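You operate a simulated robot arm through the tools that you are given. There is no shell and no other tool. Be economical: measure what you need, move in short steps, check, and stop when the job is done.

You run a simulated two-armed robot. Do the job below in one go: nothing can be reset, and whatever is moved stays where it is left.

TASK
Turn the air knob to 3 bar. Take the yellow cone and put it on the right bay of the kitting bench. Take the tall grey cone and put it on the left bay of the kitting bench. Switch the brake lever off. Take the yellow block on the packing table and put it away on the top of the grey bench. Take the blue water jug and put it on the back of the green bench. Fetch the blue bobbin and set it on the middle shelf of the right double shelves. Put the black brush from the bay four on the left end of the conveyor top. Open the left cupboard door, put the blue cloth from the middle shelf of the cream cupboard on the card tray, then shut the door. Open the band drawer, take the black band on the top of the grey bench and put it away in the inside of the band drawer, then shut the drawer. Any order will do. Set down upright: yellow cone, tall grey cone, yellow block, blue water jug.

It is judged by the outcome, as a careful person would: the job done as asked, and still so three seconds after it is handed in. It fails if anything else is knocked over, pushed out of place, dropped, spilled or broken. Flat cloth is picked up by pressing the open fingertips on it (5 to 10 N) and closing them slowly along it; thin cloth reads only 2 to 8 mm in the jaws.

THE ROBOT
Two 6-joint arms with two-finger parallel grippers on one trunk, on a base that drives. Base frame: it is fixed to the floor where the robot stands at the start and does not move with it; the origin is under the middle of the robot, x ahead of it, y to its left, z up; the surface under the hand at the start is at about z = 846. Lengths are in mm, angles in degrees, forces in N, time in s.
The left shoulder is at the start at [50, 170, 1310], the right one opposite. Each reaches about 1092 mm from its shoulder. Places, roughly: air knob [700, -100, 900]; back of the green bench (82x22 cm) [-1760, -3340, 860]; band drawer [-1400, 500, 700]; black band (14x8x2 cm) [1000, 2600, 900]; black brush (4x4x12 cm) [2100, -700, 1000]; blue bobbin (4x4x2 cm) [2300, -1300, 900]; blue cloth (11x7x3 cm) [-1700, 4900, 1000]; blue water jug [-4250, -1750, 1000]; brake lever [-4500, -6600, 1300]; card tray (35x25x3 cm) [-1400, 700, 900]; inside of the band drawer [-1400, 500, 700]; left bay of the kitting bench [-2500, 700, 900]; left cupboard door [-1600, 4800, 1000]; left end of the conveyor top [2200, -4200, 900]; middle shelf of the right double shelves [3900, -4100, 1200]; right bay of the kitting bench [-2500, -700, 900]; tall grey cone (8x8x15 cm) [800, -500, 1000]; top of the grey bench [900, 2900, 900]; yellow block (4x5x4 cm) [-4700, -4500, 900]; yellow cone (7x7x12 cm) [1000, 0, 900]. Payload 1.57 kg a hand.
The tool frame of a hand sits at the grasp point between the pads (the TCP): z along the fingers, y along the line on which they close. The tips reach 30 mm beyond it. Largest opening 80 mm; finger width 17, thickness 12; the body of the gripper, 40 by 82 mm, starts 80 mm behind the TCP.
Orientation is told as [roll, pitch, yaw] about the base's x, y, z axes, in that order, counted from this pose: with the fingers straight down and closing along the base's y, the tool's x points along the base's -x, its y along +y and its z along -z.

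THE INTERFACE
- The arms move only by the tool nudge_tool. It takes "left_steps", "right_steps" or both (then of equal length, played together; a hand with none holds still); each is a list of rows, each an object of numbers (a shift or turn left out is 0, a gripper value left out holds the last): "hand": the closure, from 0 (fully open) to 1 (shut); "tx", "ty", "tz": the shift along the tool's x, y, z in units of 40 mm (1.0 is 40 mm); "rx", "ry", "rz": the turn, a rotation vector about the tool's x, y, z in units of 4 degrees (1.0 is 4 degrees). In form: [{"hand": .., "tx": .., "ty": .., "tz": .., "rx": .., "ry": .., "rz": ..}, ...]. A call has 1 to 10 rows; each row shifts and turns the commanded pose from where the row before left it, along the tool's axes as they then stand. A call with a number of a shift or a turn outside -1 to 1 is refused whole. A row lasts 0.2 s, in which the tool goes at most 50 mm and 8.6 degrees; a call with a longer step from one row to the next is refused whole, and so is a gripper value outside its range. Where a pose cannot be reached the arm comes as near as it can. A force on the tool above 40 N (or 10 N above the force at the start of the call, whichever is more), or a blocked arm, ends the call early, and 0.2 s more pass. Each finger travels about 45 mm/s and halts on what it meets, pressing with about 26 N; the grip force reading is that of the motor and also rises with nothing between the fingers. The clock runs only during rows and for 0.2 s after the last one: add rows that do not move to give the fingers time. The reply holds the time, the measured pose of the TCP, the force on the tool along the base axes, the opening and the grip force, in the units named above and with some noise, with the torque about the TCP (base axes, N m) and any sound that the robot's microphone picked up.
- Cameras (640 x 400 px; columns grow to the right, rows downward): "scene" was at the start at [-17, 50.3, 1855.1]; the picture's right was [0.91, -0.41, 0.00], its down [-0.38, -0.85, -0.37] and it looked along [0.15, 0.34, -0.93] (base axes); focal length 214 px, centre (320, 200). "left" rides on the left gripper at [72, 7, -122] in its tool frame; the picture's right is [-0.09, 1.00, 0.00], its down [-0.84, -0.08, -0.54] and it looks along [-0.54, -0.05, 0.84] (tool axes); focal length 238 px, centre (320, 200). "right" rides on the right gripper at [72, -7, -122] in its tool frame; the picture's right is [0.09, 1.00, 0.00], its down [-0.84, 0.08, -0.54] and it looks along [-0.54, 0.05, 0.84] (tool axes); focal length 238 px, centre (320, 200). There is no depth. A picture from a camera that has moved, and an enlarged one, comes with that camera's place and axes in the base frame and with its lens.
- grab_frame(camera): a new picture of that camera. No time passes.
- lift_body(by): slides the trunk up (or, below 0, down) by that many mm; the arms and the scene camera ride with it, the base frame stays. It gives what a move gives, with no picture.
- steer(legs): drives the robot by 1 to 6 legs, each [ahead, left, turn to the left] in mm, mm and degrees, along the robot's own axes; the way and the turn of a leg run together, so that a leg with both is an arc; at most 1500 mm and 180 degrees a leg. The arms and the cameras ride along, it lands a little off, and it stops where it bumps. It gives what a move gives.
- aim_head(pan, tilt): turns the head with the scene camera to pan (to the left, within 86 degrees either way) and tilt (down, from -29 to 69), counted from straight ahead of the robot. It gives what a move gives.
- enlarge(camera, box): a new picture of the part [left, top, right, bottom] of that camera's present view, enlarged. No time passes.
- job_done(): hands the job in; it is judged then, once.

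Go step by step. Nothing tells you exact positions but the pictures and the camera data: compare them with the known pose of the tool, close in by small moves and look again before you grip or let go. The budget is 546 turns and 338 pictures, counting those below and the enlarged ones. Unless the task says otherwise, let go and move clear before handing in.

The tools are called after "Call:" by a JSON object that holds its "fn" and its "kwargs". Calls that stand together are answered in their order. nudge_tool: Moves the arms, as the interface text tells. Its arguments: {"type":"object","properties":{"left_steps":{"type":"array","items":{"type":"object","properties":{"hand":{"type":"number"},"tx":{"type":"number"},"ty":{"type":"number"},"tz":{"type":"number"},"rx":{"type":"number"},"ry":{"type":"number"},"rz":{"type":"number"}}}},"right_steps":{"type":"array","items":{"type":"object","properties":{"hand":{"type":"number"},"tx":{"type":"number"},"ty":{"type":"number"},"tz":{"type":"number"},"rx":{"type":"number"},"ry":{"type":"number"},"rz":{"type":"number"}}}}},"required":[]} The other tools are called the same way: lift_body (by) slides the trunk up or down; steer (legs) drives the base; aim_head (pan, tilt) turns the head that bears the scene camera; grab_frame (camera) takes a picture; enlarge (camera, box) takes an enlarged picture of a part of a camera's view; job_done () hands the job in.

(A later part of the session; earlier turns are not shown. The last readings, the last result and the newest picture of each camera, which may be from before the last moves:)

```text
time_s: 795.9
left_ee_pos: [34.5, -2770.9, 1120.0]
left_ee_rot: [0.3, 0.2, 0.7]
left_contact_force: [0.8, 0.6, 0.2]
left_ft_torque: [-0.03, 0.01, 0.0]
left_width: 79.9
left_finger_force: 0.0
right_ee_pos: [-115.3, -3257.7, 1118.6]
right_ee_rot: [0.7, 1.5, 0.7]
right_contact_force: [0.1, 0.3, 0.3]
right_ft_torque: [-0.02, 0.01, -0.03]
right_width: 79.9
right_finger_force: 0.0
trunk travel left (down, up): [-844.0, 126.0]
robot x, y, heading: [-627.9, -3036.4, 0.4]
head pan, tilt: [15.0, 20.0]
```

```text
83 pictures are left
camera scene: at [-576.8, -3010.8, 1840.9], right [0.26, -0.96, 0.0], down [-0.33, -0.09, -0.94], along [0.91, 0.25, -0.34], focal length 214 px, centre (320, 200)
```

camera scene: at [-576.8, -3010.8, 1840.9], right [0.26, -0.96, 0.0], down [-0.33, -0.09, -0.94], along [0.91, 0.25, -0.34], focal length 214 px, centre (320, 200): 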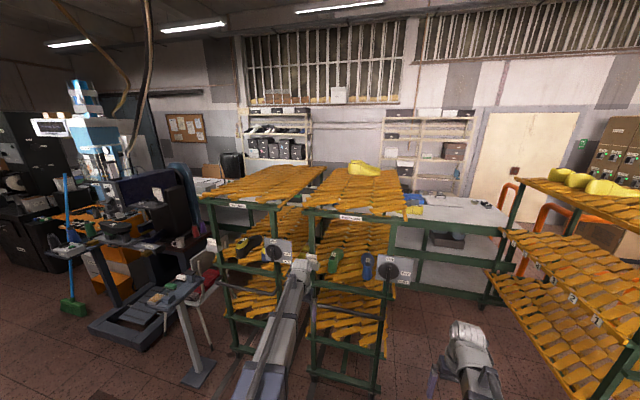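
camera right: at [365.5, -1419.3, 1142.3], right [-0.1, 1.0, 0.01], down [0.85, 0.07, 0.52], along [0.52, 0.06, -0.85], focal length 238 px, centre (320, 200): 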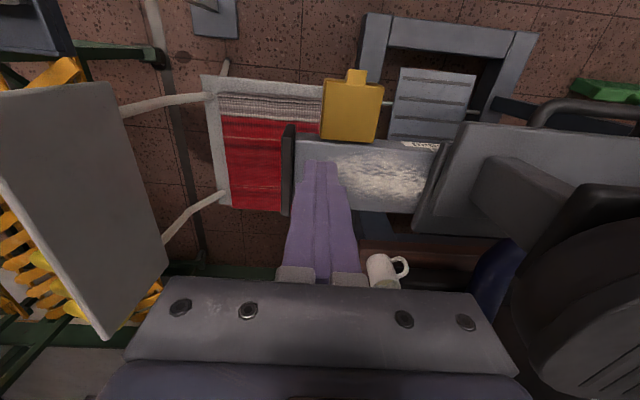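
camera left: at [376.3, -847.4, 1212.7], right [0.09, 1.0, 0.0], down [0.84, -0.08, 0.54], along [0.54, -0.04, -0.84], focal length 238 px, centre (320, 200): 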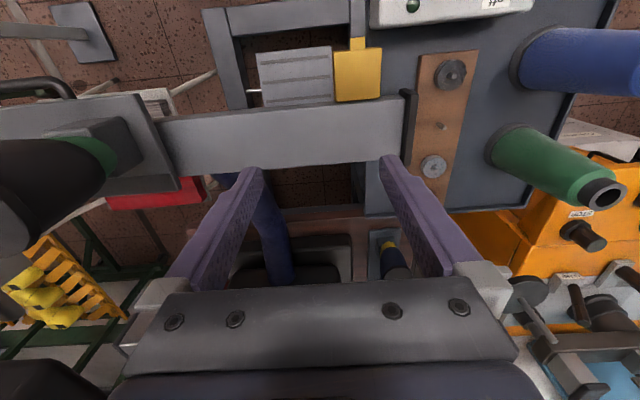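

Call:
{"fn": "enlarge", "kwargs": {"camera": "scene", "box": [380, 130, 560, 310]}}

Call:
{"fn": "enlarge", "kwargs": {"camera": "scene", "box": [160, 110, 420, 270]}}

```text
2.22 times, centred on (470, 220) of scene
camera zoom: at [-576.8, -3010.8, 1840.9], right [0.26, -0.96, 0.0], down [-0.33, -0.09, -0.94], along [0.91, 0.25, -0.34], focal length 477 px, centre (-13, 156)
```

zoom: 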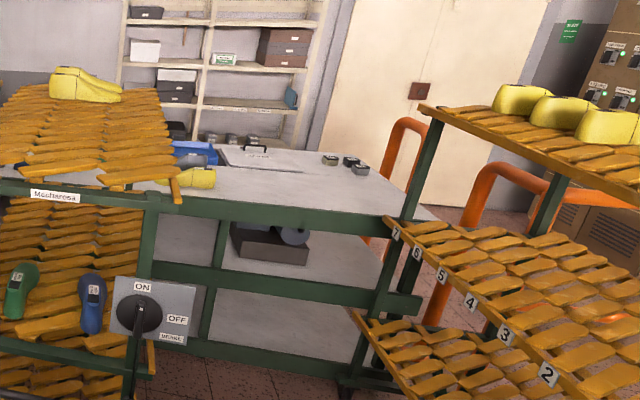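

```text
2.46 times, centred on (290, 190) of scene
camera zoom: at [-576.8, -3010.8, 1840.9], right [0.26, -0.96, 0.0], down [-0.33, -0.09, -0.94], along [0.91, 0.25, -0.34], focal length 528 px, centre (394, 225)
```

zoom: 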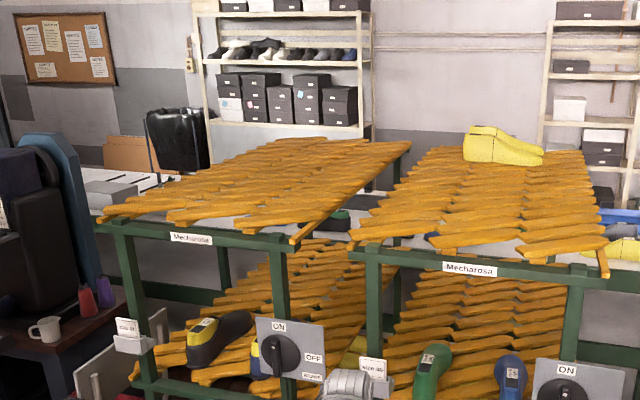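

Call:
{"fn": "steer", "kwargs": {"legs": [[0, -1500, 0]]}}

Call:
{"fn": "aim_head", "kwargs": {"pan": 0, "tilt": 22}}

Call:
{"fn": "grab_frame", "kwargs": {"camera": "scene"}}

```text
time_s: 803.1
left_ee_pos: [25.3, -4247.4, 1118.7]
left_ee_rot: [0.3, 0.2, -1.6]
left_contact_force: [-0.1, -0.6, 0.5]
left_ft_torque: [0.02, 0.01, -0.02]
left_width: 80.2
left_finger_force: 0.0
right_ee_pos: [-143.9, -4726.4, 1119.1]
right_ee_rot: [0.6, 1.5, -1.6]
right_contact_force: [1.2, 1.5, 0.2]
right_ft_torque: [0.04, 0.0, 0.0]
right_width: 80.1
right_finger_force: 0.1
trunk travel left (down, up): [-844.0, 126.0]
robot x, y, heading: [-644.3, -4483.2, -2.0]
head pan, tilt: [15.0, 20.0]
```

```text
time_s: 803.9
left_ee_pos: [25.2, -4247.1, 1119.3]
left_ee_rot: [0.3, 0.2, -1.6]
left_contact_force: [-0.5, -0.2, 0.2]
left_ft_torque: [0.03, -0.02, -0.03]
left_width: 80.4
left_finger_force: 0.0
right_ee_pos: [-144.4, -4727.5, 1118.4]
right_ee_rot: [0.7, 1.4, -1.5]
right_contact_force: [-0.2, -0.8, 0.2]
right_ft_torque: [0.0, 0.0, -0.01]
right_width: 79.9
right_finger_force: 0.1
trunk travel left (down, up): [-844.0, 126.0]
robot x, y, heading: [-645.6, -4481.7, -2.0]
head pan, tilt: [0.0, 22.0]
```

```text
80 pictures are left
camera scene: at [-593.6, -4485.9, 1837.8], right [-0.03, -1.0, 0.0], down [-0.37, 0.01, -0.93], along [0.93, -0.03, -0.37], focal length 214 px, centre (320, 200)
```

scene: 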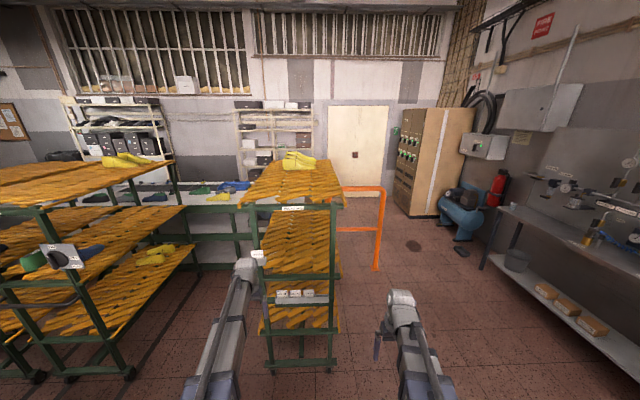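

Passage east lies along y≈-5850, south of the orange guard rail. I'll go through there and then turn north along the east aisle.

Call:
{"fn": "steer", "kwargs": {"legs": [[0, -1350, 2], [1500, 0, 0], [1500, 0, 0], [350, 0, 0], [0, 0, 90]]}}

Call:
{"fn": "aim_head", "kwargs": {"pan": 0, "tilt": 22}}

Call:
{"fn": "grab_frame", "kwargs": {"camera": "scene"}}

```text
time_s: 830.7
left_ee_pos: [2523.1, -5203.1, 1119.0]
left_ee_rot: [0.2, 0.2, 88.1]
left_contact_force: [-0.3, 0.3, -0.3]
left_ft_torque: [-0.02, 0.0, -0.01]
left_width: 79.9
left_finger_force: 0.1
right_ee_pos: [3002.7, -5373.6, 1119.3]
right_ee_rot: [0.7, 1.6, 88.1]
right_contact_force: [-0.3, -0.2, -0.6]
right_ft_torque: [-0.03, 0.0, 0.0]
right_width: 80.0
right_finger_force: 0.1
trunk travel left (down, up): [-844.0, 126.0]
robot x, y, heading: [2752.0, -5876.4, 87.8]
head pan, tilt: [0.0, 22.0]
```

```text
time_s: 831.3
left_ee_pos: [2524.2, -5202.7, 1119.5]
left_ee_rot: [0.3, 0.2, 88.2]
left_contact_force: [0.1, 0.0, -0.7]
left_ft_torque: [0.03, 0.0, 0.02]
left_width: 79.8
left_finger_force: 0.1
right_ee_pos: [3002.8, -5374.8, 1119.4]
right_ee_rot: [0.7, 1.5, 88.0]
right_contact_force: [-0.1, 1.0, 0.5]
right_ft_torque: [-0.02, 0.02, 0.03]
right_width: 79.9
right_finger_force: 0.0
trunk travel left (down, up): [-844.0, 126.0]
robot x, y, heading: [2759.4, -5873.1, 87.6]
head pan, tilt: [0.0, 22.0]
```

```text
79 pictures are left
camera scene: at [2758.4, -5824.0, 1837.8], right [1.0, -0.04, 0.0], down [-0.01, -0.37, -0.93], along [0.04, 0.93, -0.37], focal length 214 px, centre (320, 200)
```

scene: 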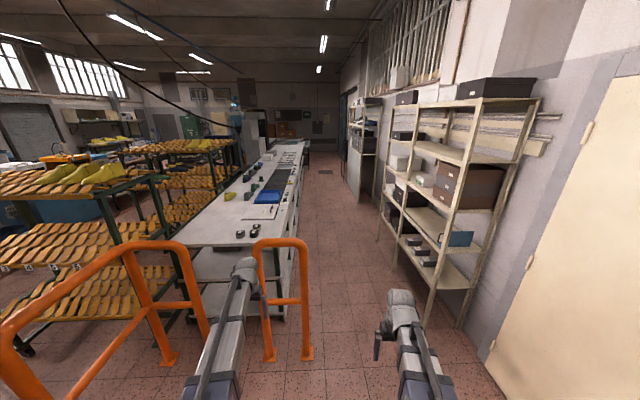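

The long conveyor bench is on my left and the double shelves on my right. I'll drive up the aisle toward the brush and bobbin.

Call:
{"fn": "steer", "kwargs": {"legs": [[0, -320, 2], [1500, 0, 0], [1500, 0, 0], [1500, 0, 0], [300, 0, 0], [0, 0, 90]]}}

Call:
{"fn": "aim_head", "kwargs": {"pan": 0, "tilt": 40}}

Call:
{"fn": "grab_frame", "kwargs": {"camera": "scene"}}

```text
time_s: 860.2
left_ee_pos: [2719.1, -1240.2, 1119.2]
left_ee_rot: [0.3, 0.2, 174.2]
left_contact_force: [-1.2, -0.1, 0.2]
left_ft_torque: [0.02, 0.0, -0.02]
left_width: 80.3
left_finger_force: 0.1
right_ee_pos: [2923.7, -773.5, 1118.9]
right_ee_rot: [0.7, 1.4, 174.1]
right_contact_force: [1.1, 0.2, 0.5]
right_ft_torque: [-0.02, 0.03, 0.01]
right_width: 80.1
right_finger_force: 0.0
trunk travel left (down, up): [-844.0, 126.0]
robot x, y, heading: [3405.1, -1055.5, 173.8]
head pan, tilt: [0.0, 22.0]
```

```text
time_s: 861.0
left_ee_pos: [2720.7, -1241.0, 1119.4]
left_ee_rot: [0.3, 0.3, 174.3]
left_contact_force: [-0.5, 1.1, 0.1]
left_ft_torque: [0.01, -0.01, -0.04]
left_width: 79.7
left_finger_force: 0.0
right_ee_pos: [2923.9, -774.0, 1118.8]
right_ee_rot: [0.7, 1.5, 174.2]
right_contact_force: [0.8, 0.6, -1.0]
right_ft_torque: [0.03, -0.01, 0.01]
right_width: 80.1
right_finger_force: 0.1
trunk travel left (down, up): [-844.0, 126.0]
robot x, y, heading: [3405.7, -1054.5, 173.8]
head pan, tilt: [0.0, 40.0]
```

```text
78 pictures are left
camera scene: at [3361.8, -1051.2, 1809.7], right [0.11, 0.99, 0.0], down [0.64, -0.07, -0.77], along [-0.76, 0.08, -0.64], focal length 214 px, centre (320, 200)
```

scene: 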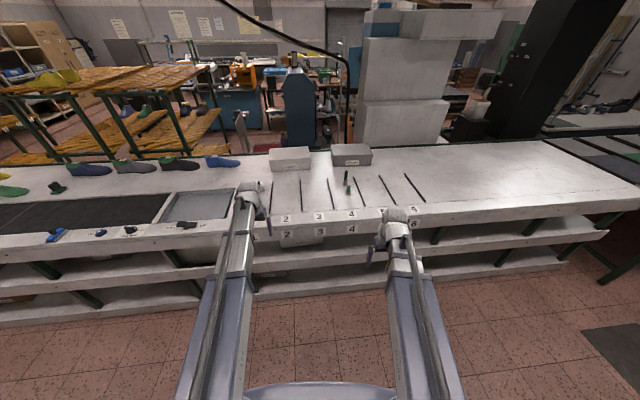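

Numbered bays 1–6 are ahead, with something standing in bay 4. Enlarging both areas.

Call:
{"fn": "enlarge", "kwargs": {"camera": "scene", "box": [260, 140, 440, 240]}}

Call:
{"fn": "enlarge", "kwargs": {"camera": "scene", "box": [30, 170, 250, 270]}}

```text
3.56 times, centred on (350, 190) of scene
camera zoom: at [3361.8, -1051.2, 1809.7], right [0.11, 0.99, 0.0], down [0.64, -0.07, -0.77], along [-0.76, 0.08, -0.64], focal length 763 px, centre (213, 236)
```

zoom: 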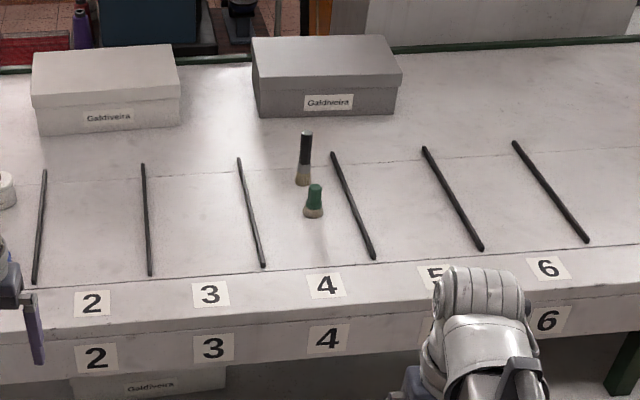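

```text
2.91 times, centred on (140, 220) of scene
camera zoom: at [3361.8, -1051.2, 1809.7], right [0.11, 0.99, 0.0], down [0.64, -0.07, -0.77], along [-0.76, 0.08, -0.64], focal length 624 px, centre (844, 142)
```

zoom: 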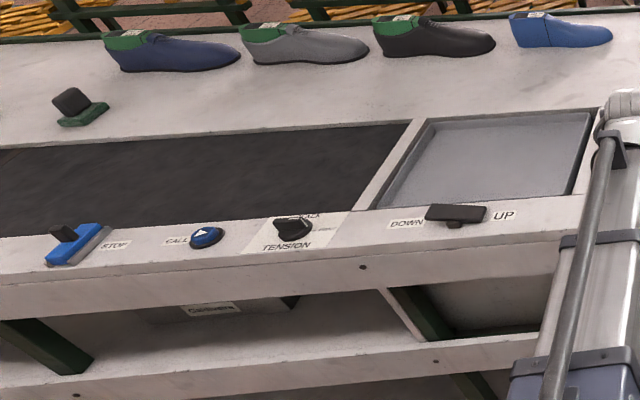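

The black brush stands behind a green one in bay 4, at about [2068,-721]. The bobbin must be behind my left hand; I'll look with the left camera.

Call:
{"fn": "grab_frame", "kwargs": {"camera": "left"}}

```text
75 pictures are left
camera left: at [2789.2, -1253.2, 1240.7], right [-0.19, -0.98, 0.0], down [-0.83, 0.16, 0.54], along [-0.53, 0.1, -0.84], focal length 238 px, centre (320, 200)
```

left: 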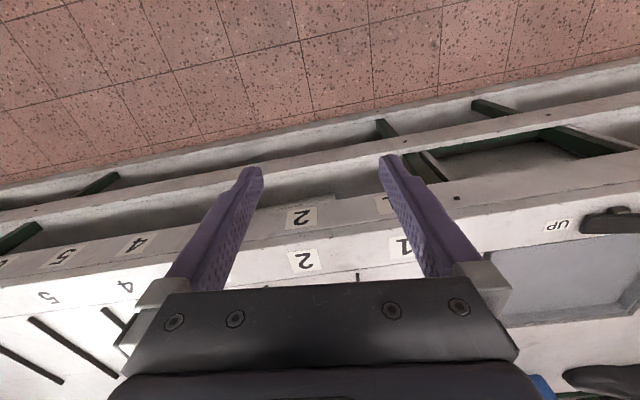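

Call:
{"fn": "steer", "kwargs": {"legs": [[0, 0, 6.2], [390, -150, 0]]}}

Call:
{"fn": "nudge_tool", "kwargs": {"right_steps": [{"ry": -1}, {"ry": -1}, {"ry": -1}, {"ry": -1}, {"ry": -1}, {"ry": -1}, {"ry": -1}]}}

Call:
{"fn": "grab_frame", "kwargs": {"camera": "right"}}

Call:
{"fn": "grab_frame", "kwargs": {"camera": "left"}}

```text
time_s: 864.1
left_ee_pos: [2351.6, -1156.3, 1119.6]
left_ee_rot: [0.3, 0.2, -179.8]
left_contact_force: [-0.7, -0.2, 0.1]
left_ft_torque: [-0.01, -0.02, -0.01]
left_width: 79.9
left_finger_force: 0.1
right_ee_pos: [2506.3, -673.1, 1118.7]
right_ee_rot: [0.8, 1.6, -180.0]
right_contact_force: [-0.2, 0.8, -0.4]
right_ft_torque: [0.01, -0.07, 0.01]
right_width: 79.7
right_finger_force: 0.0
trunk travel left (down, up): [-844.0, 126.0]
robot x, y, heading: [3015.8, -901.0, 179.9]
head pan, tilt: [0.0, 40.0]
```

```text
time_s: 865.7
left_ee_pos: [2351.9, -1156.4, 1119.0]
left_ee_rot: [0.3, 0.3, -179.9]
left_contact_force: [0.0, 0.4, 0.1]
left_ft_torque: [0.01, 0.0, -0.03]
left_width: 79.8
left_finger_force: 0.1
right_ee_pos: [2466.8, -665.7, 1141.8]
right_ee_rot: [0.9, -26.4, 179.7]
right_contact_force: [0.0, -0.5, 0.2]
right_ft_torque: [-0.02, -0.01, 0.01]
right_width: 80.1
right_finger_force: 0.0
right hand out of reach, approached as far as the arm can: row 3, 4, 5, 6, 7
trunk travel left (down, up): [-844.0, 126.0]
robot x, y, heading: [3017.9, -902.4, 179.9]
head pan, tilt: [0.0, 40.0]
```

```text
74 pictures are left
camera right: at [2585.1, -658.1, 1218.5], right [0.08, -1.0, -0.03], down [-0.51, -0.07, 0.86], along [-0.86, -0.06, -0.51], focal length 238 px, centre (320, 200)
```

right: 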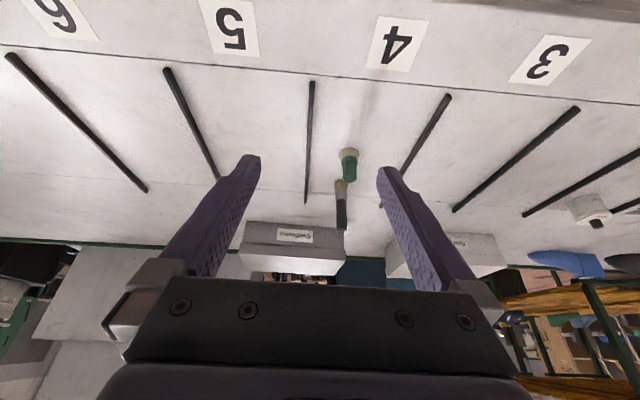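

```text
73 pictures are left
camera left: at [2423.1, -1162.3, 1240.7], right [-0.09, -1.0, 0.0], down [-0.84, 0.08, 0.54], along [-0.54, 0.04, -0.84], focal length 238 px, centre (320, 200)
```

left: 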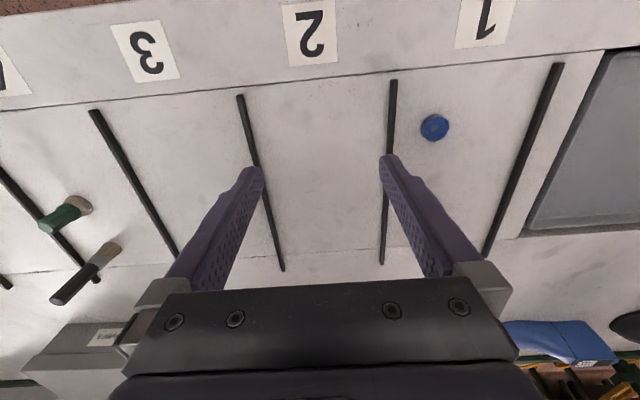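

The bench top is at z≈900: black brush at about [2134,-737], blue bobbin at about [2314,-1316]. I'll bring the right hand over the black brush first.

Call:
{"fn": "nudge_tool", "kwargs": {"right_steps": [{"tz": 0.46, "tx": -0.93, "ty": 0.22}, {"tz": 0.46, "tx": -0.93, "ty": 0.22}, {"tz": 0.46, "tx": -0.93, "ty": 0.22}, {"tz": 0.46, "tx": -0.93, "ty": 0.22}, {"tz": 0.46, "tx": -0.93, "ty": 0.22}, {"tz": 0.46, "tx": -0.93, "ty": 0.22}, {"tz": 0.46, "tx": -0.93, "ty": 0.22}]}}

Call:
{"fn": "grab_frame", "kwargs": {"camera": "right"}}

```text
time_s: 867.3
left_ee_pos: [2352.1, -1157.8, 1118.8]
left_ee_rot: [0.2, 0.1, -179.9]
left_contact_force: [0.4, -1.0, -0.6]
left_ft_torque: [0.02, 0.0, 0.03]
left_width: 79.9
left_finger_force: 0.1
right_ee_pos: [2175.4, -729.1, 1142.1]
right_ee_rot: [0.8, -26.5, 179.7]
right_contact_force: [0.0, 0.0, 0.1]
right_ft_torque: [0.0, 0.02, 0.02]
right_width: 80.0
right_finger_force: 0.1
trunk travel left (down, up): [-844.0, 126.0]
robot x, y, heading: [3016.1, -901.5, 179.8]
head pan, tilt: [0.0, 40.0]
```

```text
72 pictures are left
camera right: at [2292.9, -721.5, 1217.9], right [0.08, -1.0, -0.03], down [-0.51, -0.07, 0.86], along [-0.86, -0.06, -0.51], focal length 238 px, centre (320, 200)
```

right: 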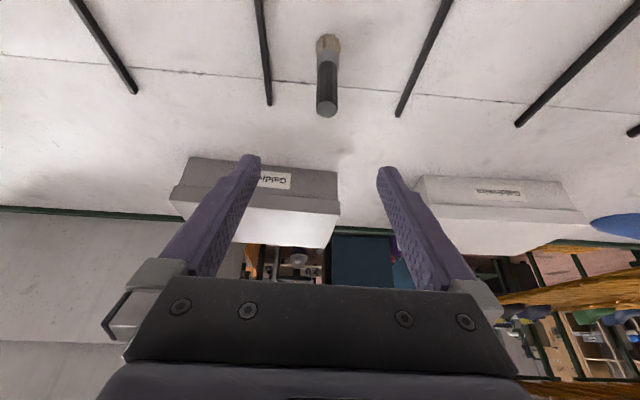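

Call:
{"fn": "lift_body", "kwargs": {"by": -147}}

Call:
{"fn": "nudge_tool", "kwargs": {"right_steps": [{"tz": 0.14, "tx": -0.28, "ty": 0.1}, {"tz": 0.14, "tx": -0.28, "ty": 0.05}, {"tz": 0.12, "tx": -0.24}]}}

Call:
{"fn": "grab_frame", "kwargs": {"camera": "right"}}

```text
time_s: 869.0
left_ee_pos: [2353.7, -1156.3, 971.9]
left_ee_rot: [0.3, 0.2, -179.8]
left_contact_force: [0.1, 0.3, 0.5]
left_ft_torque: [-0.02, -0.01, -0.02]
left_width: 80.3
left_finger_force: 0.0
right_ee_pos: [2176.2, -727.8, 996.3]
right_ee_rot: [0.8, -26.6, 179.8]
right_contact_force: [-0.5, -0.1, 0.2]
right_ft_torque: [-0.03, -0.05, 0.04]
right_width: 80.1
right_finger_force: 0.1
trunk travel left (down, up): [-697.0, 273.0]
robot x, y, heading: [3014.7, -898.6, 180.0]
head pan, tilt: [0.0, 40.0]
```

```text
time_s: 869.8
left_ee_pos: [2351.9, -1156.4, 971.5]
left_ee_rot: [0.2, 0.2, -179.7]
left_contact_force: [-0.1, 0.4, -0.2]
left_ft_torque: [0.0, 0.02, 0.0]
left_width: 80.0
left_finger_force: 0.1
right_ee_pos: [2139.9, -733.2, 994.4]
right_ee_rot: [0.9, -26.6, 179.7]
right_contact_force: [-1.0, -0.1, 0.2]
right_ft_torque: [-0.04, 0.0, -0.01]
right_width: 80.3
right_finger_force: 0.1
trunk travel left (down, up): [-697.0, 273.0]
robot x, y, heading: [3016.9, -902.7, 180.0]
head pan, tilt: [0.0, 40.0]
```

```text
71 pictures are left
camera right: at [2258.3, -725.7, 1071.3], right [0.08, -1.0, -0.03], down [-0.51, -0.07, 0.86], along [-0.86, -0.06, -0.51], focal length 238 px, centre (320, 200)
```

right: 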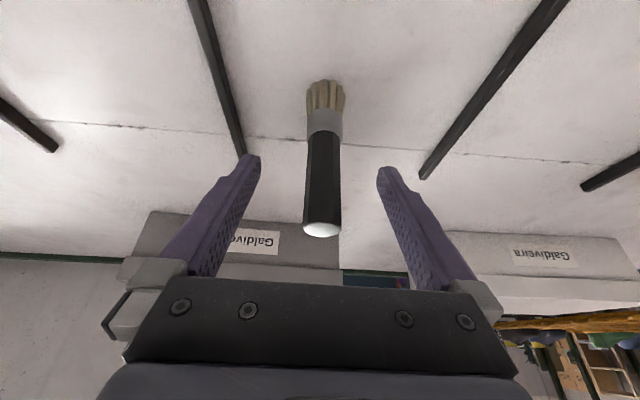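

Call:
{"fn": "nudge_tool", "kwargs": {"right_steps": [{"hand": 0.3}, {"hand": 0.5}, {"hand": 0.7}, {"hand": 0.85}, {"hand": 1}, {}, {}]}}

Call:
{"fn": "lift_body", "kwargs": {"by": 60}}

Call:
{"fn": "grab_frame", "kwargs": {"camera": "right"}}

```text
time_s: 871.4
left_ee_pos: [2351.6, -1156.1, 971.7]
left_ee_rot: [0.3, 0.2, -179.8]
left_contact_force: [0.9, 0.1, -0.1]
left_ft_torque: [0.01, -0.05, -0.01]
left_width: 79.9
left_finger_force: 0.0
right_ee_pos: [2140.7, -733.5, 994.6]
right_ee_rot: [0.8, -26.6, 179.6]
right_contact_force: [0.4, 0.2, 0.1]
right_ft_torque: [0.0, -0.02, 0.01]
right_width: 21.3
right_finger_force: 25.9
trunk travel left (down, up): [-697.0, 273.0]
robot x, y, heading: [3019.7, -900.4, 179.9]
head pan, tilt: [0.0, 40.0]
```

```text
time_s: 872.4
left_ee_pos: [2351.8, -1157.3, 1031.0]
left_ee_rot: [0.2, 0.2, -179.9]
left_contact_force: [-0.7, 0.1, -0.2]
left_ft_torque: [0.0, 0.02, 0.03]
left_width: 79.8
left_finger_force: 0.0
right_ee_pos: [2140.2, -733.0, 1055.9]
right_ee_rot: [0.8, -26.6, 179.8]
right_contact_force: [-0.4, -0.4, -0.7]
right_ft_torque: [-0.01, -0.03, 0.0]
right_width: 21.3
right_finger_force: 26.0
trunk travel left (down, up): [-757.0, 213.0]
robot x, y, heading: [3013.2, -904.5, 179.8]
head pan, tilt: [0.0, 40.0]
```

```text
70 pictures are left
camera right: at [2258.5, -725.7, 1131.2], right [0.08, -1.0, -0.03], down [-0.51, -0.07, 0.86], along [-0.86, -0.06, -0.51], focal length 238 px, centre (320, 200)
```

right: 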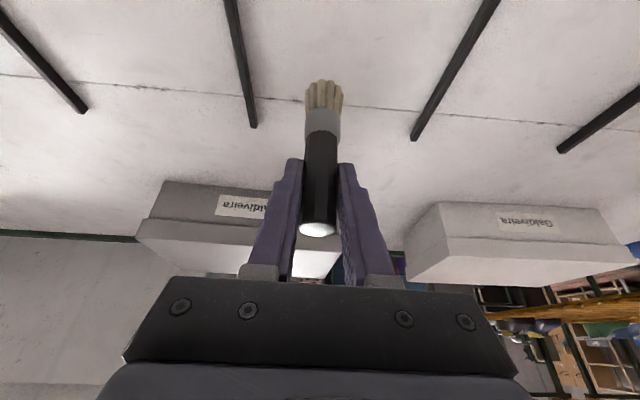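

The brush is held. Before taking the bobbin I'll swing the right hand off the bench, so the trunk can go down.

Call:
{"fn": "nudge_tool", "kwargs": {"right_steps": [{"tz": -0.39, "tx": 0.78, "ty": -0.575}, {"tz": -0.39, "tx": 0.78, "ty": -0.575}, {"tz": -0.39, "tx": 0.78, "ty": -0.575}, {"tz": -0.39, "tx": 0.78, "ty": -0.575}, {"tz": -0.39, "tx": 0.78, "ty": -0.575}, {"tz": -0.39, "tx": 0.78, "ty": -0.575}, {"tz": -0.39, "tx": 0.78, "ty": -0.575}, {"tz": -0.39, "tx": 0.78, "ty": -0.575}]}}

Call:
{"fn": "nudge_tool", "kwargs": {"right_steps": [{"tz": -0.39, "tx": 0.78, "ty": -0.575}, {"tz": -0.39, "tx": 0.78, "ty": -0.575}, {"tz": -0.39, "tx": 0.78, "ty": -0.575}, {"tz": -0.39, "tx": 0.78, "ty": -0.575}, {"tz": -0.39, "tx": 0.78, "ty": -0.575}, {"tz": -0.39, "tx": 0.78, "ty": -0.575}, {"tz": -0.39, "tx": 0.78, "ty": -0.575}, {"tz": -0.39, "tx": 0.78, "ty": -0.575}], "left_steps": [{"tx": -0.24, "ty": 0.8}, {"tx": -0.24, "ty": 0.8}, {"tx": -0.24, "ty": 0.8}, {"tx": -0.23, "ty": 0.8}, {"ty": 0.8}, {}, {}, {}]}}

Call:
{"fn": "grab_frame", "kwargs": {"camera": "left"}}

```text
time_s: 874.2
left_ee_pos: [2352.4, -1156.5, 1032.7]
left_ee_rot: [0.3, 0.1, -179.8]
left_contact_force: [1.0, 0.4, 0.4]
left_ft_torque: [-0.02, 0.03, 0.01]
left_width: 79.9
left_finger_force: 0.0
right_ee_pos: [2418.5, -550.3, 1054.9]
right_ee_rot: [0.8, -26.6, 179.6]
right_contact_force: [0.3, 0.8, -0.7]
right_ft_torque: [-0.01, 0.03, 0.01]
right_width: 21.2
right_finger_force: 26.0
trunk travel left (down, up): [-757.0, 213.0]
robot x, y, heading: [3015.2, -901.2, 179.9]
head pan, tilt: [0.0, 40.0]
```

```text
time_s: 876.0
left_ee_pos: [2318.3, -1315.8, 1031.8]
left_ee_rot: [0.3, 0.2, -179.8]
left_contact_force: [0.2, -0.6, -0.5]
left_ft_torque: [0.0, -0.01, 0.01]
left_width: 79.9
left_finger_force: 0.1
right_ee_pos: [2697.0, -360.7, 1055.1]
right_ee_rot: [0.8, -26.6, 179.8]
right_contact_force: [-0.4, 0.2, -0.4]
right_ft_torque: [0.0, -0.02, 0.02]
right_width: 21.3
right_finger_force: 26.0
right hand out of reach, approached as far as the arm can: row 5, 6
trunk travel left (down, up): [-757.0, 213.0]
robot x, y, heading: [3014.0, -902.5, 179.9]
head pan, tilt: [0.0, 40.0]
```

```text
69 pictures are left
camera left: at [2388.6, -1321.1, 1154.0], right [-0.09, -1.0, 0.0], down [-0.84, 0.08, 0.54], along [-0.54, 0.04, -0.84], focal length 238 px, centre (320, 200)
```

left: 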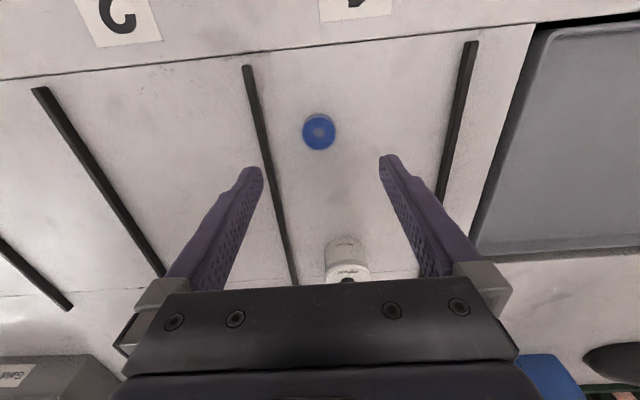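

Call:
{"fn": "nudge_tool", "kwargs": {"left_steps": [{"hand": 0.35}, {}]}}

Call:
{"fn": "lift_body", "kwargs": {"by": -88}}

Call:
{"fn": "grab_frame", "kwargs": {"camera": "left"}}

```text
time_s: 876.6
left_ee_pos: [2318.5, -1315.4, 1030.3]
left_ee_rot: [0.1, 0.3, -179.9]
left_contact_force: [0.0, 0.0, -0.3]
left_ft_torque: [-0.01, 0.01, -0.03]
left_width: 51.9
left_finger_force: 0.1
right_ee_pos: [2694.8, -360.8, 1055.0]
right_ee_rot: [0.8, -26.6, 179.7]
right_contact_force: [0.6, 0.2, -0.1]
right_ft_torque: [0.0, 0.01, 0.01]
right_width: 21.2
right_finger_force: 26.4
trunk travel left (down, up): [-757.0, 213.0]
robot x, y, heading: [3016.3, -899.8, 179.7]
head pan, tilt: [0.0, 40.0]
```

```text
time_s: 877.9
left_ee_pos: [2318.1, -1317.0, 944.5]
left_ee_rot: [0.3, 0.2, -179.8]
left_contact_force: [-0.2, 0.3, -0.4]
left_ft_torque: [0.0, -0.01, 0.0]
left_width: 52.1
left_finger_force: 0.1
right_ee_pos: [2695.3, -361.3, 967.8]
right_ee_rot: [0.8, -26.6, 179.8]
right_contact_force: [-0.4, -0.8, -1.0]
right_ft_torque: [-0.02, 0.0, -0.04]
right_width: 21.2
right_finger_force: 25.9
trunk travel left (down, up): [-669.0, 301.0]
robot x, y, heading: [3016.7, -900.2, 179.9]
head pan, tilt: [0.0, 40.0]
```

```text
68 pictures are left
camera left: at [2388.2, -1321.2, 1065.8], right [-0.09, -1.0, 0.0], down [-0.84, 0.08, 0.54], along [-0.54, 0.04, -0.84], focal length 238 px, centre (320, 200)
```

left: 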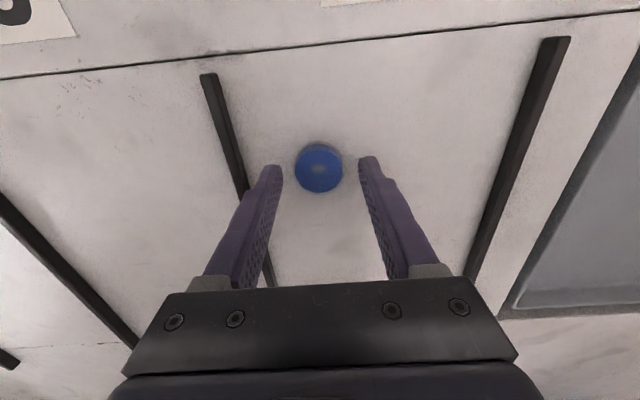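

Call:
{"fn": "lift_body", "kwargs": {"by": -13}}

Call:
{"fn": "nudge_tool", "kwargs": {"left_steps": [{"hand": 0.5}, {"hand": 0.65}, {"hand": 0.8}, {"hand": 0.9}, {}]}}

Call:
{"fn": "lift_body", "kwargs": {"by": 60}}

Call:
{"fn": "grab_frame", "kwargs": {"camera": "left"}}

```text
time_s: 878.5
left_ee_pos: [2317.1, -1315.1, 931.1]
left_ee_rot: [0.3, 0.2, -179.8]
left_contact_force: [-1.0, 0.9, -0.7]
left_ft_torque: [-0.02, 0.0, 0.01]
left_width: 52.1
left_finger_force: 0.1
right_ee_pos: [2694.7, -362.1, 955.1]
right_ee_rot: [0.8, -26.6, 179.7]
right_contact_force: [-0.6, -0.1, -0.3]
right_ft_torque: [-0.02, 0.01, 0.01]
right_width: 21.3
right_finger_force: 25.9
trunk travel left (down, up): [-656.0, 314.0]
robot x, y, heading: [3016.0, -898.5, 179.7]
head pan, tilt: [0.0, 40.0]
```

```text
time_s: 879.7
left_ee_pos: [2317.5, -1316.2, 930.2]
left_ee_rot: [0.2, 0.1, -179.8]
left_contact_force: [0.4, 0.4, 0.4]
left_ft_torque: [0.05, -0.01, -0.02]
left_width: 34.0
left_finger_force: 25.6
right_ee_pos: [2696.5, -361.6, 954.0]
right_ee_rot: [0.8, -26.5, 179.8]
right_contact_force: [0.1, 0.1, -1.8]
right_ft_torque: [0.03, -0.01, -0.01]
right_width: 21.2
right_finger_force: 25.7
trunk travel left (down, up): [-656.0, 314.0]
robot x, y, heading: [3017.9, -902.2, 179.7]
head pan, tilt: [0.0, 40.0]
```

```text
time_s: 880.7
left_ee_pos: [2317.0, -1315.7, 991.0]
left_ee_rot: [0.3, 0.2, -179.9]
left_contact_force: [0.9, -0.5, 0.4]
left_ft_torque: [-0.03, 0.01, -0.01]
left_width: 34.0
left_finger_force: 25.6
right_ee_pos: [2695.7, -360.8, 1014.7]
right_ee_rot: [0.9, -26.6, 179.7]
right_contact_force: [-1.2, 0.3, -0.5]
right_ft_torque: [0.05, -0.01, 0.0]
right_width: 21.0
right_finger_force: 25.7
trunk travel left (down, up): [-716.0, 254.0]
robot x, y, heading: [3017.5, -900.8, 179.7]
head pan, tilt: [0.0, 40.0]
```

```text
67 pictures are left
camera left: at [2388.0, -1321.2, 1112.6], right [-0.09, -1.0, 0.0], down [-0.84, 0.08, 0.54], along [-0.54, 0.04, -0.84], focal length 238 px, centre (320, 200)
```

left: 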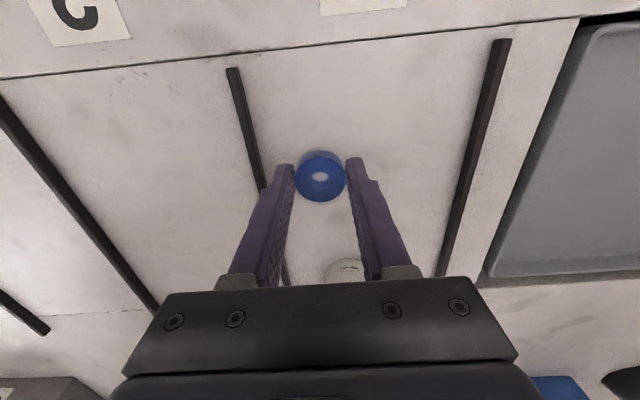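

Bobbin held too. I'll raise, retract, and strafe south along the aisle to the conveyor's end.

Call:
{"fn": "lift_body", "kwargs": {"by": 160}}

Call:
{"fn": "nudge_tool", "kwargs": {"left_steps": [{"tx": 0.9}, {"tx": 0.9}, {"tx": 0.9}, {"tx": 0.9}, {"tx": 0.9}, {"tx": 0.9}, {"tx": 0.9}, {"tx": 0.9}]}}

Call:
{"fn": "steer", "kwargs": {"legs": [[-150, 0, 0], [0, 1500, 0], [0, 1500, 0], [0, 250, 0]]}}

Call:
{"fn": "aim_head", "kwargs": {"pan": 0, "tilt": 40}}

Call:
{"fn": "grab_frame", "kwargs": {"camera": "scene"}}

```text
time_s: 882.5
left_ee_pos: [2317.6, -1315.7, 1151.7]
left_ee_rot: [0.3, 0.2, -179.8]
left_contact_force: [-0.7, -0.3, 0.0]
left_ft_torque: [-0.02, 0.01, 0.03]
left_width: 34.2
left_finger_force: 26.0
right_ee_pos: [2695.3, -361.0, 1174.7]
right_ee_rot: [0.8, -26.6, 179.7]
right_contact_force: [-0.1, 0.1, -1.8]
right_ft_torque: [0.0, -0.02, 0.02]
right_width: 21.3
right_finger_force: 25.7
trunk travel left (down, up): [-876.0, 94.0]
robot x, y, heading: [3018.2, -902.2, 179.8]
head pan, tilt: [0.0, 40.0]
```

```text
time_s: 884.3
left_ee_pos: [2606.0, -1315.5, 1151.2]
left_ee_rot: [0.3, 0.1, -179.8]
left_contact_force: [0.3, 0.6, 0.2]
left_ft_torque: [-0.01, 0.0, -0.06]
left_width: 33.9
left_finger_force: 25.9
right_ee_pos: [2696.8, -361.4, 1174.8]
right_ee_rot: [0.8, -26.6, 179.6]
right_contact_force: [-0.7, 0.3, -0.9]
right_ft_torque: [0.0, 0.03, -0.03]
right_width: 21.3
right_finger_force: 25.7
trunk travel left (down, up): [-876.0, 94.0]
robot x, y, heading: [3018.4, -903.6, 179.8]
head pan, tilt: [0.0, 40.0]
```

```text
time_s: 901.1
left_ee_pos: [2848.0, -4566.8, 1151.5]
left_ee_rot: [0.2, 0.3, -177.7]
left_contact_force: [0.1, -0.4, -0.9]
left_ft_torque: [-0.01, 0.0, -0.04]
left_width: 33.4
left_finger_force: 25.8
right_ee_pos: [2902.1, -3609.6, 1173.7]
right_ee_rot: [0.6, -26.5, -178.1]
right_contact_force: [-0.8, -0.4, -1.1]
right_ft_torque: [0.03, -0.02, -0.02]
right_width: 21.1
right_finger_force: 25.8
trunk travel left (down, up): [-876.0, 94.0]
robot x, y, heading: [3244.5, -4133.7, -177.9]
head pan, tilt: [0.0, 40.0]
```

```text
time_s: 901.7
left_ee_pos: [2846.7, -4565.0, 1151.8]
left_ee_rot: [0.3, 0.2, -177.7]
left_contact_force: [-0.5, -0.3, 0.0]
left_ft_torque: [0.01, 0.01, 0.02]
left_width: 33.4
left_finger_force: 26.1
right_ee_pos: [2901.1, -3608.9, 1174.1]
right_ee_rot: [0.8, -26.6, -178.1]
right_contact_force: [-0.1, -0.4, -0.7]
right_ft_torque: [-0.02, 0.02, 0.04]
right_width: 21.3
right_finger_force: 26.2
trunk travel left (down, up): [-876.0, 94.0]
robot x, y, heading: [3243.0, -4137.2, -177.8]
head pan, tilt: [0.0, 40.0]
```

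```text
66 pictures are left
camera scene: at [3198.3, -4138.8, 1841.6], right [-0.03, 1.0, 0.0], down [0.64, 0.02, -0.77], along [-0.77, -0.03, -0.64], focal length 214 px, centre (320, 200)
```

scene: 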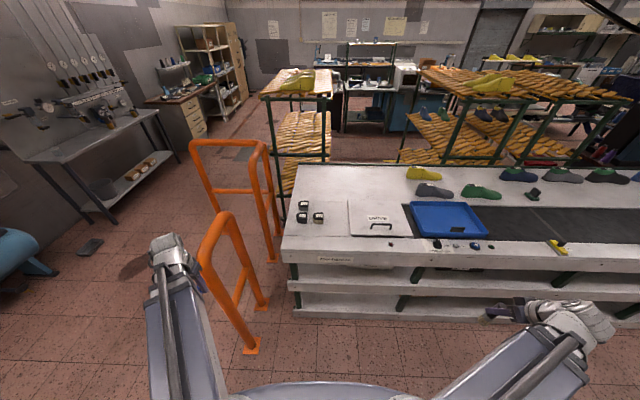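

The conveyor top's left end is free near [2370,-4190], in front of some small tins. I'll bring the brush there.

Call:
{"fn": "nudge_tool", "kwargs": {"right_steps": [{"tz": 0.38, "tx": -0.76, "ty": 0.87}, {"tz": 0.38, "tx": -0.76, "ty": 0.87}, {"tz": 0.38, "tx": -0.76, "ty": 0.87}, {"tz": 0.38, "tx": -0.76, "ty": 0.87}, {"tz": 0.38, "tx": -0.76, "ty": 0.87}, {"tz": 0.38, "tx": -0.76, "ty": 0.87}, {"tz": 0.38, "tx": -0.76, "ty": 0.87}, {"tz": 0.38, "tx": -0.76, "ty": 0.87}]}}

Call:
{"fn": "nudge_tool", "kwargs": {"right_steps": [{"tz": 0.38, "tx": -0.76, "ty": 0.87}, {"tz": 0.38, "tx": -0.76, "ty": 0.87}, {"tz": 0.38, "tx": -0.76, "ty": 0.87}, {"tz": 0.38, "tx": -0.76, "ty": 0.87}, {"tz": 0.38, "tx": -0.76, "ty": 0.87}, {"tz": 0.38, "tx": -0.76, "ty": 0.87}, {"tz": 0.38, "tx": -0.76, "ty": 0.87}, {"tz": 0.38, "tx": -0.76, "ty": 0.87}]}}

Call:
{"fn": "grab_frame", "kwargs": {"camera": "right"}}

Call:
{"fn": "enlarge", "kwargs": {"camera": "scene", "box": [250, 140, 430, 270]}}

```text
time_s: 903.5
left_ee_pos: [2846.3, -4566.8, 1150.7]
left_ee_rot: [0.2, 0.2, -177.7]
left_contact_force: [-0.2, 0.1, -0.7]
left_ft_torque: [0.0, 0.0, -0.01]
left_width: 33.5
left_finger_force: 26.2
right_ee_pos: [2630.1, -3882.4, 1174.1]
right_ee_rot: [0.7, -26.6, -178.1]
right_contact_force: [0.1, 0.3, -1.0]
right_ft_torque: [0.01, -0.03, 0.0]
right_width: 21.2
right_finger_force: 27.0
right hand out of reach, approached as far as the arm can: row 1, 2, 3
trunk travel left (down, up): [-876.0, 94.0]
robot x, y, heading: [3242.2, -4133.3, -178.1]
head pan, tilt: [0.0, 40.0]
```

```text
time_s: 905.3
left_ee_pos: [2846.6, -4566.8, 1149.9]
left_ee_rot: [0.2, 0.2, -177.6]
left_contact_force: [-0.5, -0.5, -0.2]
left_ft_torque: [0.04, 0.0, 0.02]
left_width: 32.9
left_finger_force: 25.7
right_ee_pos: [2369.0, -4170.1, 1173.7]
right_ee_rot: [0.7, -26.6, -178.1]
right_contact_force: [-0.3, 0.3, -0.7]
right_ft_torque: [0.01, 0.02, 0.02]
right_width: 21.3
right_finger_force: 26.8
right hand out of reach, approached as far as the arm can: row 1, 2
trunk travel left (down, up): [-876.0, 94.0]
robot x, y, heading: [3246.5, -4134.9, -177.6]
head pan, tilt: [0.0, 40.0]
```

```text
65 pictures are left
camera right: at [2485.7, -4158.0, 1249.9], right [0.12, -0.99, -0.03], down [-0.5, -0.09, 0.86], along [-0.86, -0.09, -0.51], focal length 238 px, centre (320, 200)
```

right: 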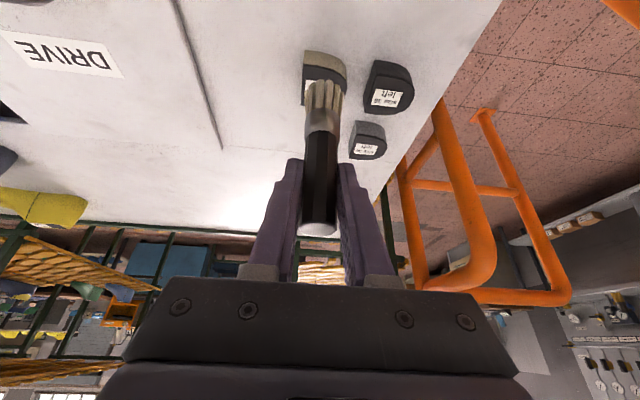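

```text
3.08 times, centred on (340, 205) of scene
camera zoom: at [3197.1, -4139.7, 1841.5], right [-0.03, 1.0, 0.0], down [0.64, 0.02, -0.77], along [-0.77, -0.03, -0.64], focal length 660 px, centre (258, 185)
```

zoom: 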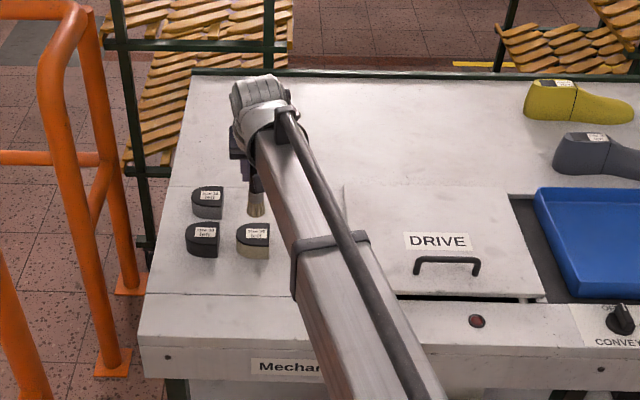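

Three heel pieces lie near there; the clear gap between them and the DRIVE plate is at about [2290,-4100]. I'll set the brush down there.

Call:
{"fn": "nudge_tool", "kwargs": {"right_steps": [{"tz": 0.44, "tx": -0.88, "ty": -0.85}, {"tz": 0.44, "tx": -0.88, "ty": -0.85}]}}

Call:
{"fn": "lift_body", "kwargs": {"by": -160}}

Call:
{"fn": "grab_frame", "kwargs": {"camera": "right"}}

```text
refused: row 1 steps farther than a row can; nothing moved
```

```text
time_s: 907.1
left_ee_pos: [2847.2, -4565.7, 990.0]
left_ee_rot: [0.2, 0.3, -177.8]
left_contact_force: [0.7, -0.1, -0.2]
left_ft_torque: [0.02, 0.0, -0.02]
left_width: 33.1
left_finger_force: 25.9
right_ee_pos: [2368.7, -4168.0, 1014.4]
right_ee_rot: [0.8, -26.5, -178.1]
right_contact_force: [0.2, -0.4, 0.0]
right_ft_torque: [0.01, 0.0, -0.02]
right_width: 21.3
right_finger_force: 26.0
trunk travel left (down, up): [-716.0, 254.0]
robot x, y, heading: [3244.1, -4134.4, -178.2]
head pan, tilt: [0.0, 40.0]
```

```text
63 pictures are left
camera right: at [2487.2, -4156.6, 1090.5], right [0.12, -0.99, -0.03], down [-0.5, -0.09, 0.86], along [-0.86, -0.09, -0.51], focal length 238 px, centre (320, 200)
```

right: 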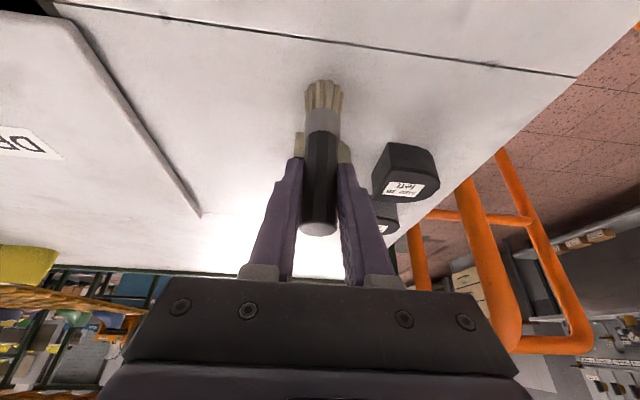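

Call:
{"fn": "nudge_tool", "kwargs": {"right_steps": [{"ty": -0.85}, {"ty": -0.85}, {"tz": 0.33, "tx": -0.67}, {"tz": 0.33, "tx": -0.67}]}}

Call:
{"fn": "grab_frame", "kwargs": {"camera": "right"}}

Call:
{"fn": "lift_body", "kwargs": {"by": -12}}

Call:
{"fn": "lift_body", "kwargs": {"by": -6}}

```text
time_s: 908.1
left_ee_pos: [2845.9, -4565.5, 991.4]
left_ee_rot: [0.3, 0.3, -177.7]
left_contact_force: [-0.5, 0.6, -1.0]
left_ft_torque: [-0.01, -0.01, 0.03]
left_width: 32.9
left_finger_force: 26.1
right_ee_pos: [2304.7, -4104.5, 1015.2]
right_ee_rot: [0.8, -26.7, -178.1]
right_contact_force: [0.2, -0.5, -1.3]
right_ft_torque: [-0.05, -0.01, 0.05]
right_width: 21.2
right_finger_force: 26.1
trunk travel left (down, up): [-716.0, 254.0]
robot x, y, heading: [3240.2, -4135.2, -178.0]
head pan, tilt: [0.0, 40.0]
```

```text
62 pictures are left
camera right: at [2423.1, -4091.9, 1090.2], right [0.12, -0.99, -0.03], down [-0.5, -0.09, 0.86], along [-0.86, -0.09, -0.51], focal length 238 px, centre (320, 200)
```

right: 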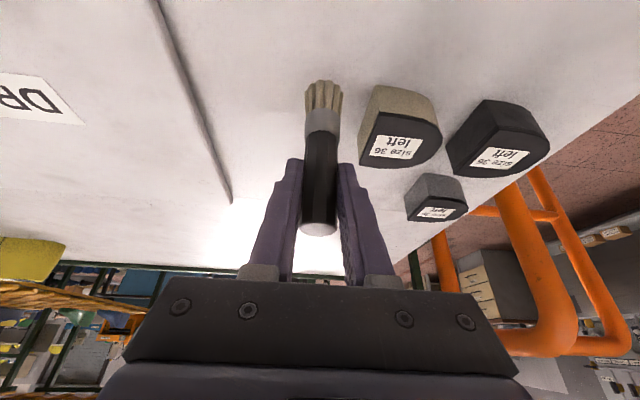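

```text
time_s: 908.7
left_ee_pos: [2847.1, -4564.8, 978.5]
left_ee_rot: [0.3, 0.2, -177.7]
left_contact_force: [0.3, 0.7, 0.1]
left_ft_torque: [0.0, 0.04, -0.04]
left_width: 32.9
left_finger_force: 26.5
right_ee_pos: [2304.7, -4104.9, 1001.4]
right_ee_rot: [0.7, -26.8, -178.1]
right_contact_force: [-0.3, -0.7, -0.4]
right_ft_torque: [0.01, -0.01, -0.02]
right_width: 21.2
right_finger_force: 26.1
trunk travel left (down, up): [-704.0, 266.0]
robot x, y, heading: [3239.6, -4135.6, -178.3]
head pan, tilt: [0.0, 40.0]
```

```text
time_s: 909.3
left_ee_pos: [2847.1, -4566.2, 973.4]
left_ee_rot: [0.3, 0.2, -177.6]
left_contact_force: [-0.4, -0.1, -0.9]
left_ft_torque: [0.0, 0.01, -0.03]
left_width: 32.7
left_finger_force: 26.4
right_ee_pos: [2305.2, -4104.1, 995.3]
right_ee_rot: [0.8, -26.6, -178.1]
right_contact_force: [0.0, 0.6, -0.3]
right_ft_torque: [0.03, 0.01, 0.02]
right_width: 21.0
right_finger_force: 25.7
trunk travel left (down, up): [-698.0, 272.0]
robot x, y, heading: [3243.1, -4131.5, -178.1]
head pan, tilt: [0.0, 40.0]
```

Call:
{"fn": "lift_body", "kwargs": {"by": -4}}

Call:
{"fn": "lift_body", "kwargs": {"by": -4}}

Call:
{"fn": "grab_frame", "kwargs": {"camera": "right"}}

```text
time_s: 909.8
left_ee_pos: [2849.7, -4565.0, 969.0]
left_ee_rot: [0.3, 0.2, -177.7]
left_contact_force: [-1.0, 0.0, 0.2]
left_ft_torque: [0.02, 0.01, -0.01]
left_width: 32.6
left_finger_force: 26.6
right_ee_pos: [2306.9, -4103.6, 994.6]
right_ee_rot: [0.7, -27.0, -178.1]
right_contact_force: [-4.5, -0.9, 24.1]
right_ft_torque: [0.12, 0.41, 0.01]
right_width: 21.4
right_finger_force: 26.2
trunk travel left (down, up): [-694.0, 276.0]
robot x, y, heading: [3243.4, -4138.6, -178.1]
head pan, tilt: [0.0, 40.0]
```

```text
time_s: 910.3
left_ee_pos: [2848.6, -4564.9, 965.7]
left_ee_rot: [0.2, 0.1, -177.6]
left_contact_force: [0.2, 0.0, -0.1]
left_ft_torque: [0.01, 0.03, -0.03]
left_width: 32.6
left_finger_force: 26.3
right_ee_pos: [2306.9, -4103.9, 990.4]
right_ee_rot: [0.8, -26.7, -178.1]
right_contact_force: [-1.4, 0.5, 20.9]
right_ft_torque: [0.16, 0.16, 0.02]
right_width: 21.5
right_finger_force: 25.7
trunk travel left (down, up): [-690.0, 280.0]
robot x, y, heading: [3242.1, -4131.3, -178.0]
head pan, tilt: [0.0, 40.0]
```

```text
61 pictures are left
camera right: at [2425.7, -4092.2, 1065.9], right [0.12, -0.99, -0.03], down [-0.5, -0.09, 0.86], along [-0.86, -0.09, -0.51], focal length 238 px, centre (320, 200)
```

right: 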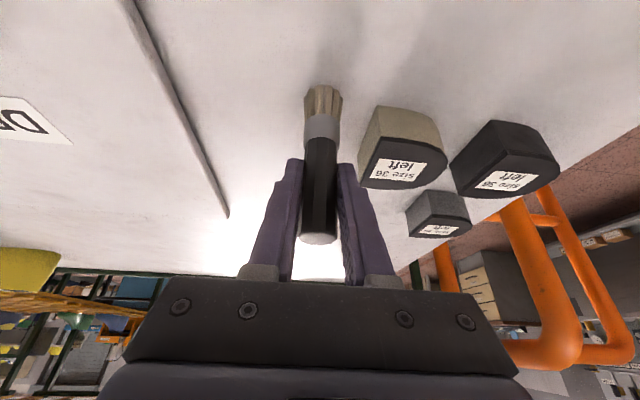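

The brush stands on the bench. I'll open only a little, so as not to touch the heel piece beside it, and rise.

Call:
{"fn": "nudge_tool", "kwargs": {"right_steps": [{"hand": 0.62}, {"hand": 0.52}, {}]}}

Call:
{"fn": "grab_frame", "kwargs": {"camera": "right"}}

```text
time_s: 911.1
left_ee_pos: [2846.0, -4566.5, 964.6]
left_ee_rot: [0.2, 0.2, -177.7]
left_contact_force: [-0.7, 1.3, -0.7]
left_ft_torque: [0.01, -0.04, -0.02]
left_width: 32.7
left_finger_force: 25.9
right_ee_pos: [2306.4, -4102.9, 987.7]
right_ee_rot: [0.8, -26.7, -178.2]
right_contact_force: [0.7, 0.0, -0.1]
right_ft_torque: [0.03, 0.01, -0.04]
right_width: 38.5
right_finger_force: 0.0
trunk travel left (down, up): [-690.0, 280.0]
robot x, y, heading: [3245.1, -4133.1, -177.9]
head pan, tilt: [0.0, 40.0]
```

```text
60 pictures are left
camera right: at [2424.2, -4092.3, 1064.5], right [0.12, -0.99, -0.03], down [-0.5, -0.09, 0.86], along [-0.86, -0.09, -0.51], focal length 238 px, centre (320, 200)
```

right: 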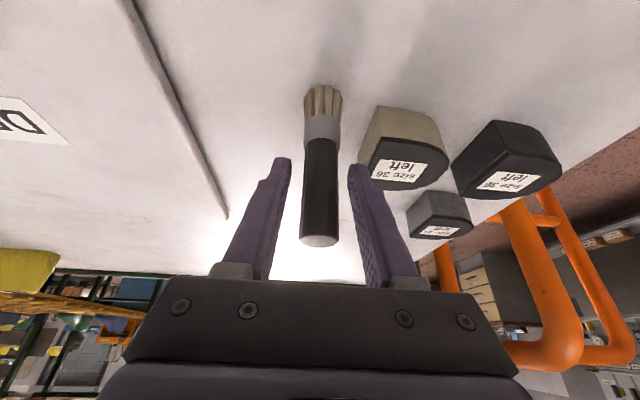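

Call:
{"fn": "lift_body", "kwargs": {"by": 190}}

Call:
{"fn": "enlarge", "kwargs": {"camera": "right", "box": [220, 0, 480, 180]}}

```text
time_s: 913.2
left_ee_pos: [2848.2, -4565.9, 1154.9]
left_ee_rot: [0.2, 0.2, -177.7]
left_contact_force: [0.5, -0.1, -0.4]
left_ft_torque: [0.01, 0.01, -0.02]
left_width: 29.7
left_finger_force: 26.1
right_ee_pos: [2306.4, -4103.6, 1178.5]
right_ee_rot: [0.8, -26.7, -178.1]
right_contact_force: [0.4, -0.4, 0.5]
right_ft_torque: [0.0, 0.0, -0.02]
right_width: 38.6
right_finger_force: 0.0
trunk travel left (down, up): [-880.0, 90.0]
robot x, y, heading: [3242.0, -4136.3, -178.0]
head pan, tilt: [0.0, 40.0]
```

```text
2.22 times, centred on (350, 90) of right
camera zoom: at [2423.8, -4092.3, 1254.3], right [0.12, -0.99, -0.03], down [-0.5, -0.09, 0.86], along [-0.86, -0.09, -0.51], focal length 530 px, centre (253, 444)
```

zoom: 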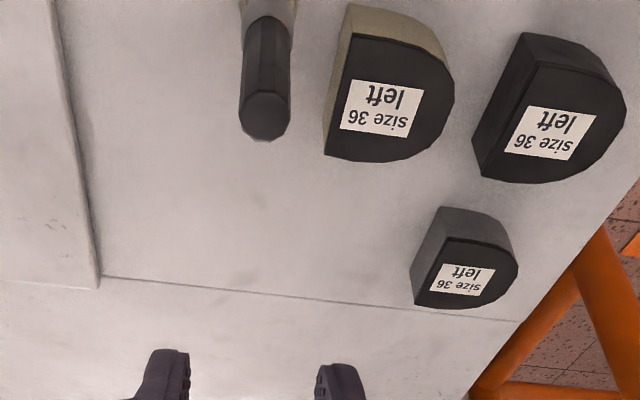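

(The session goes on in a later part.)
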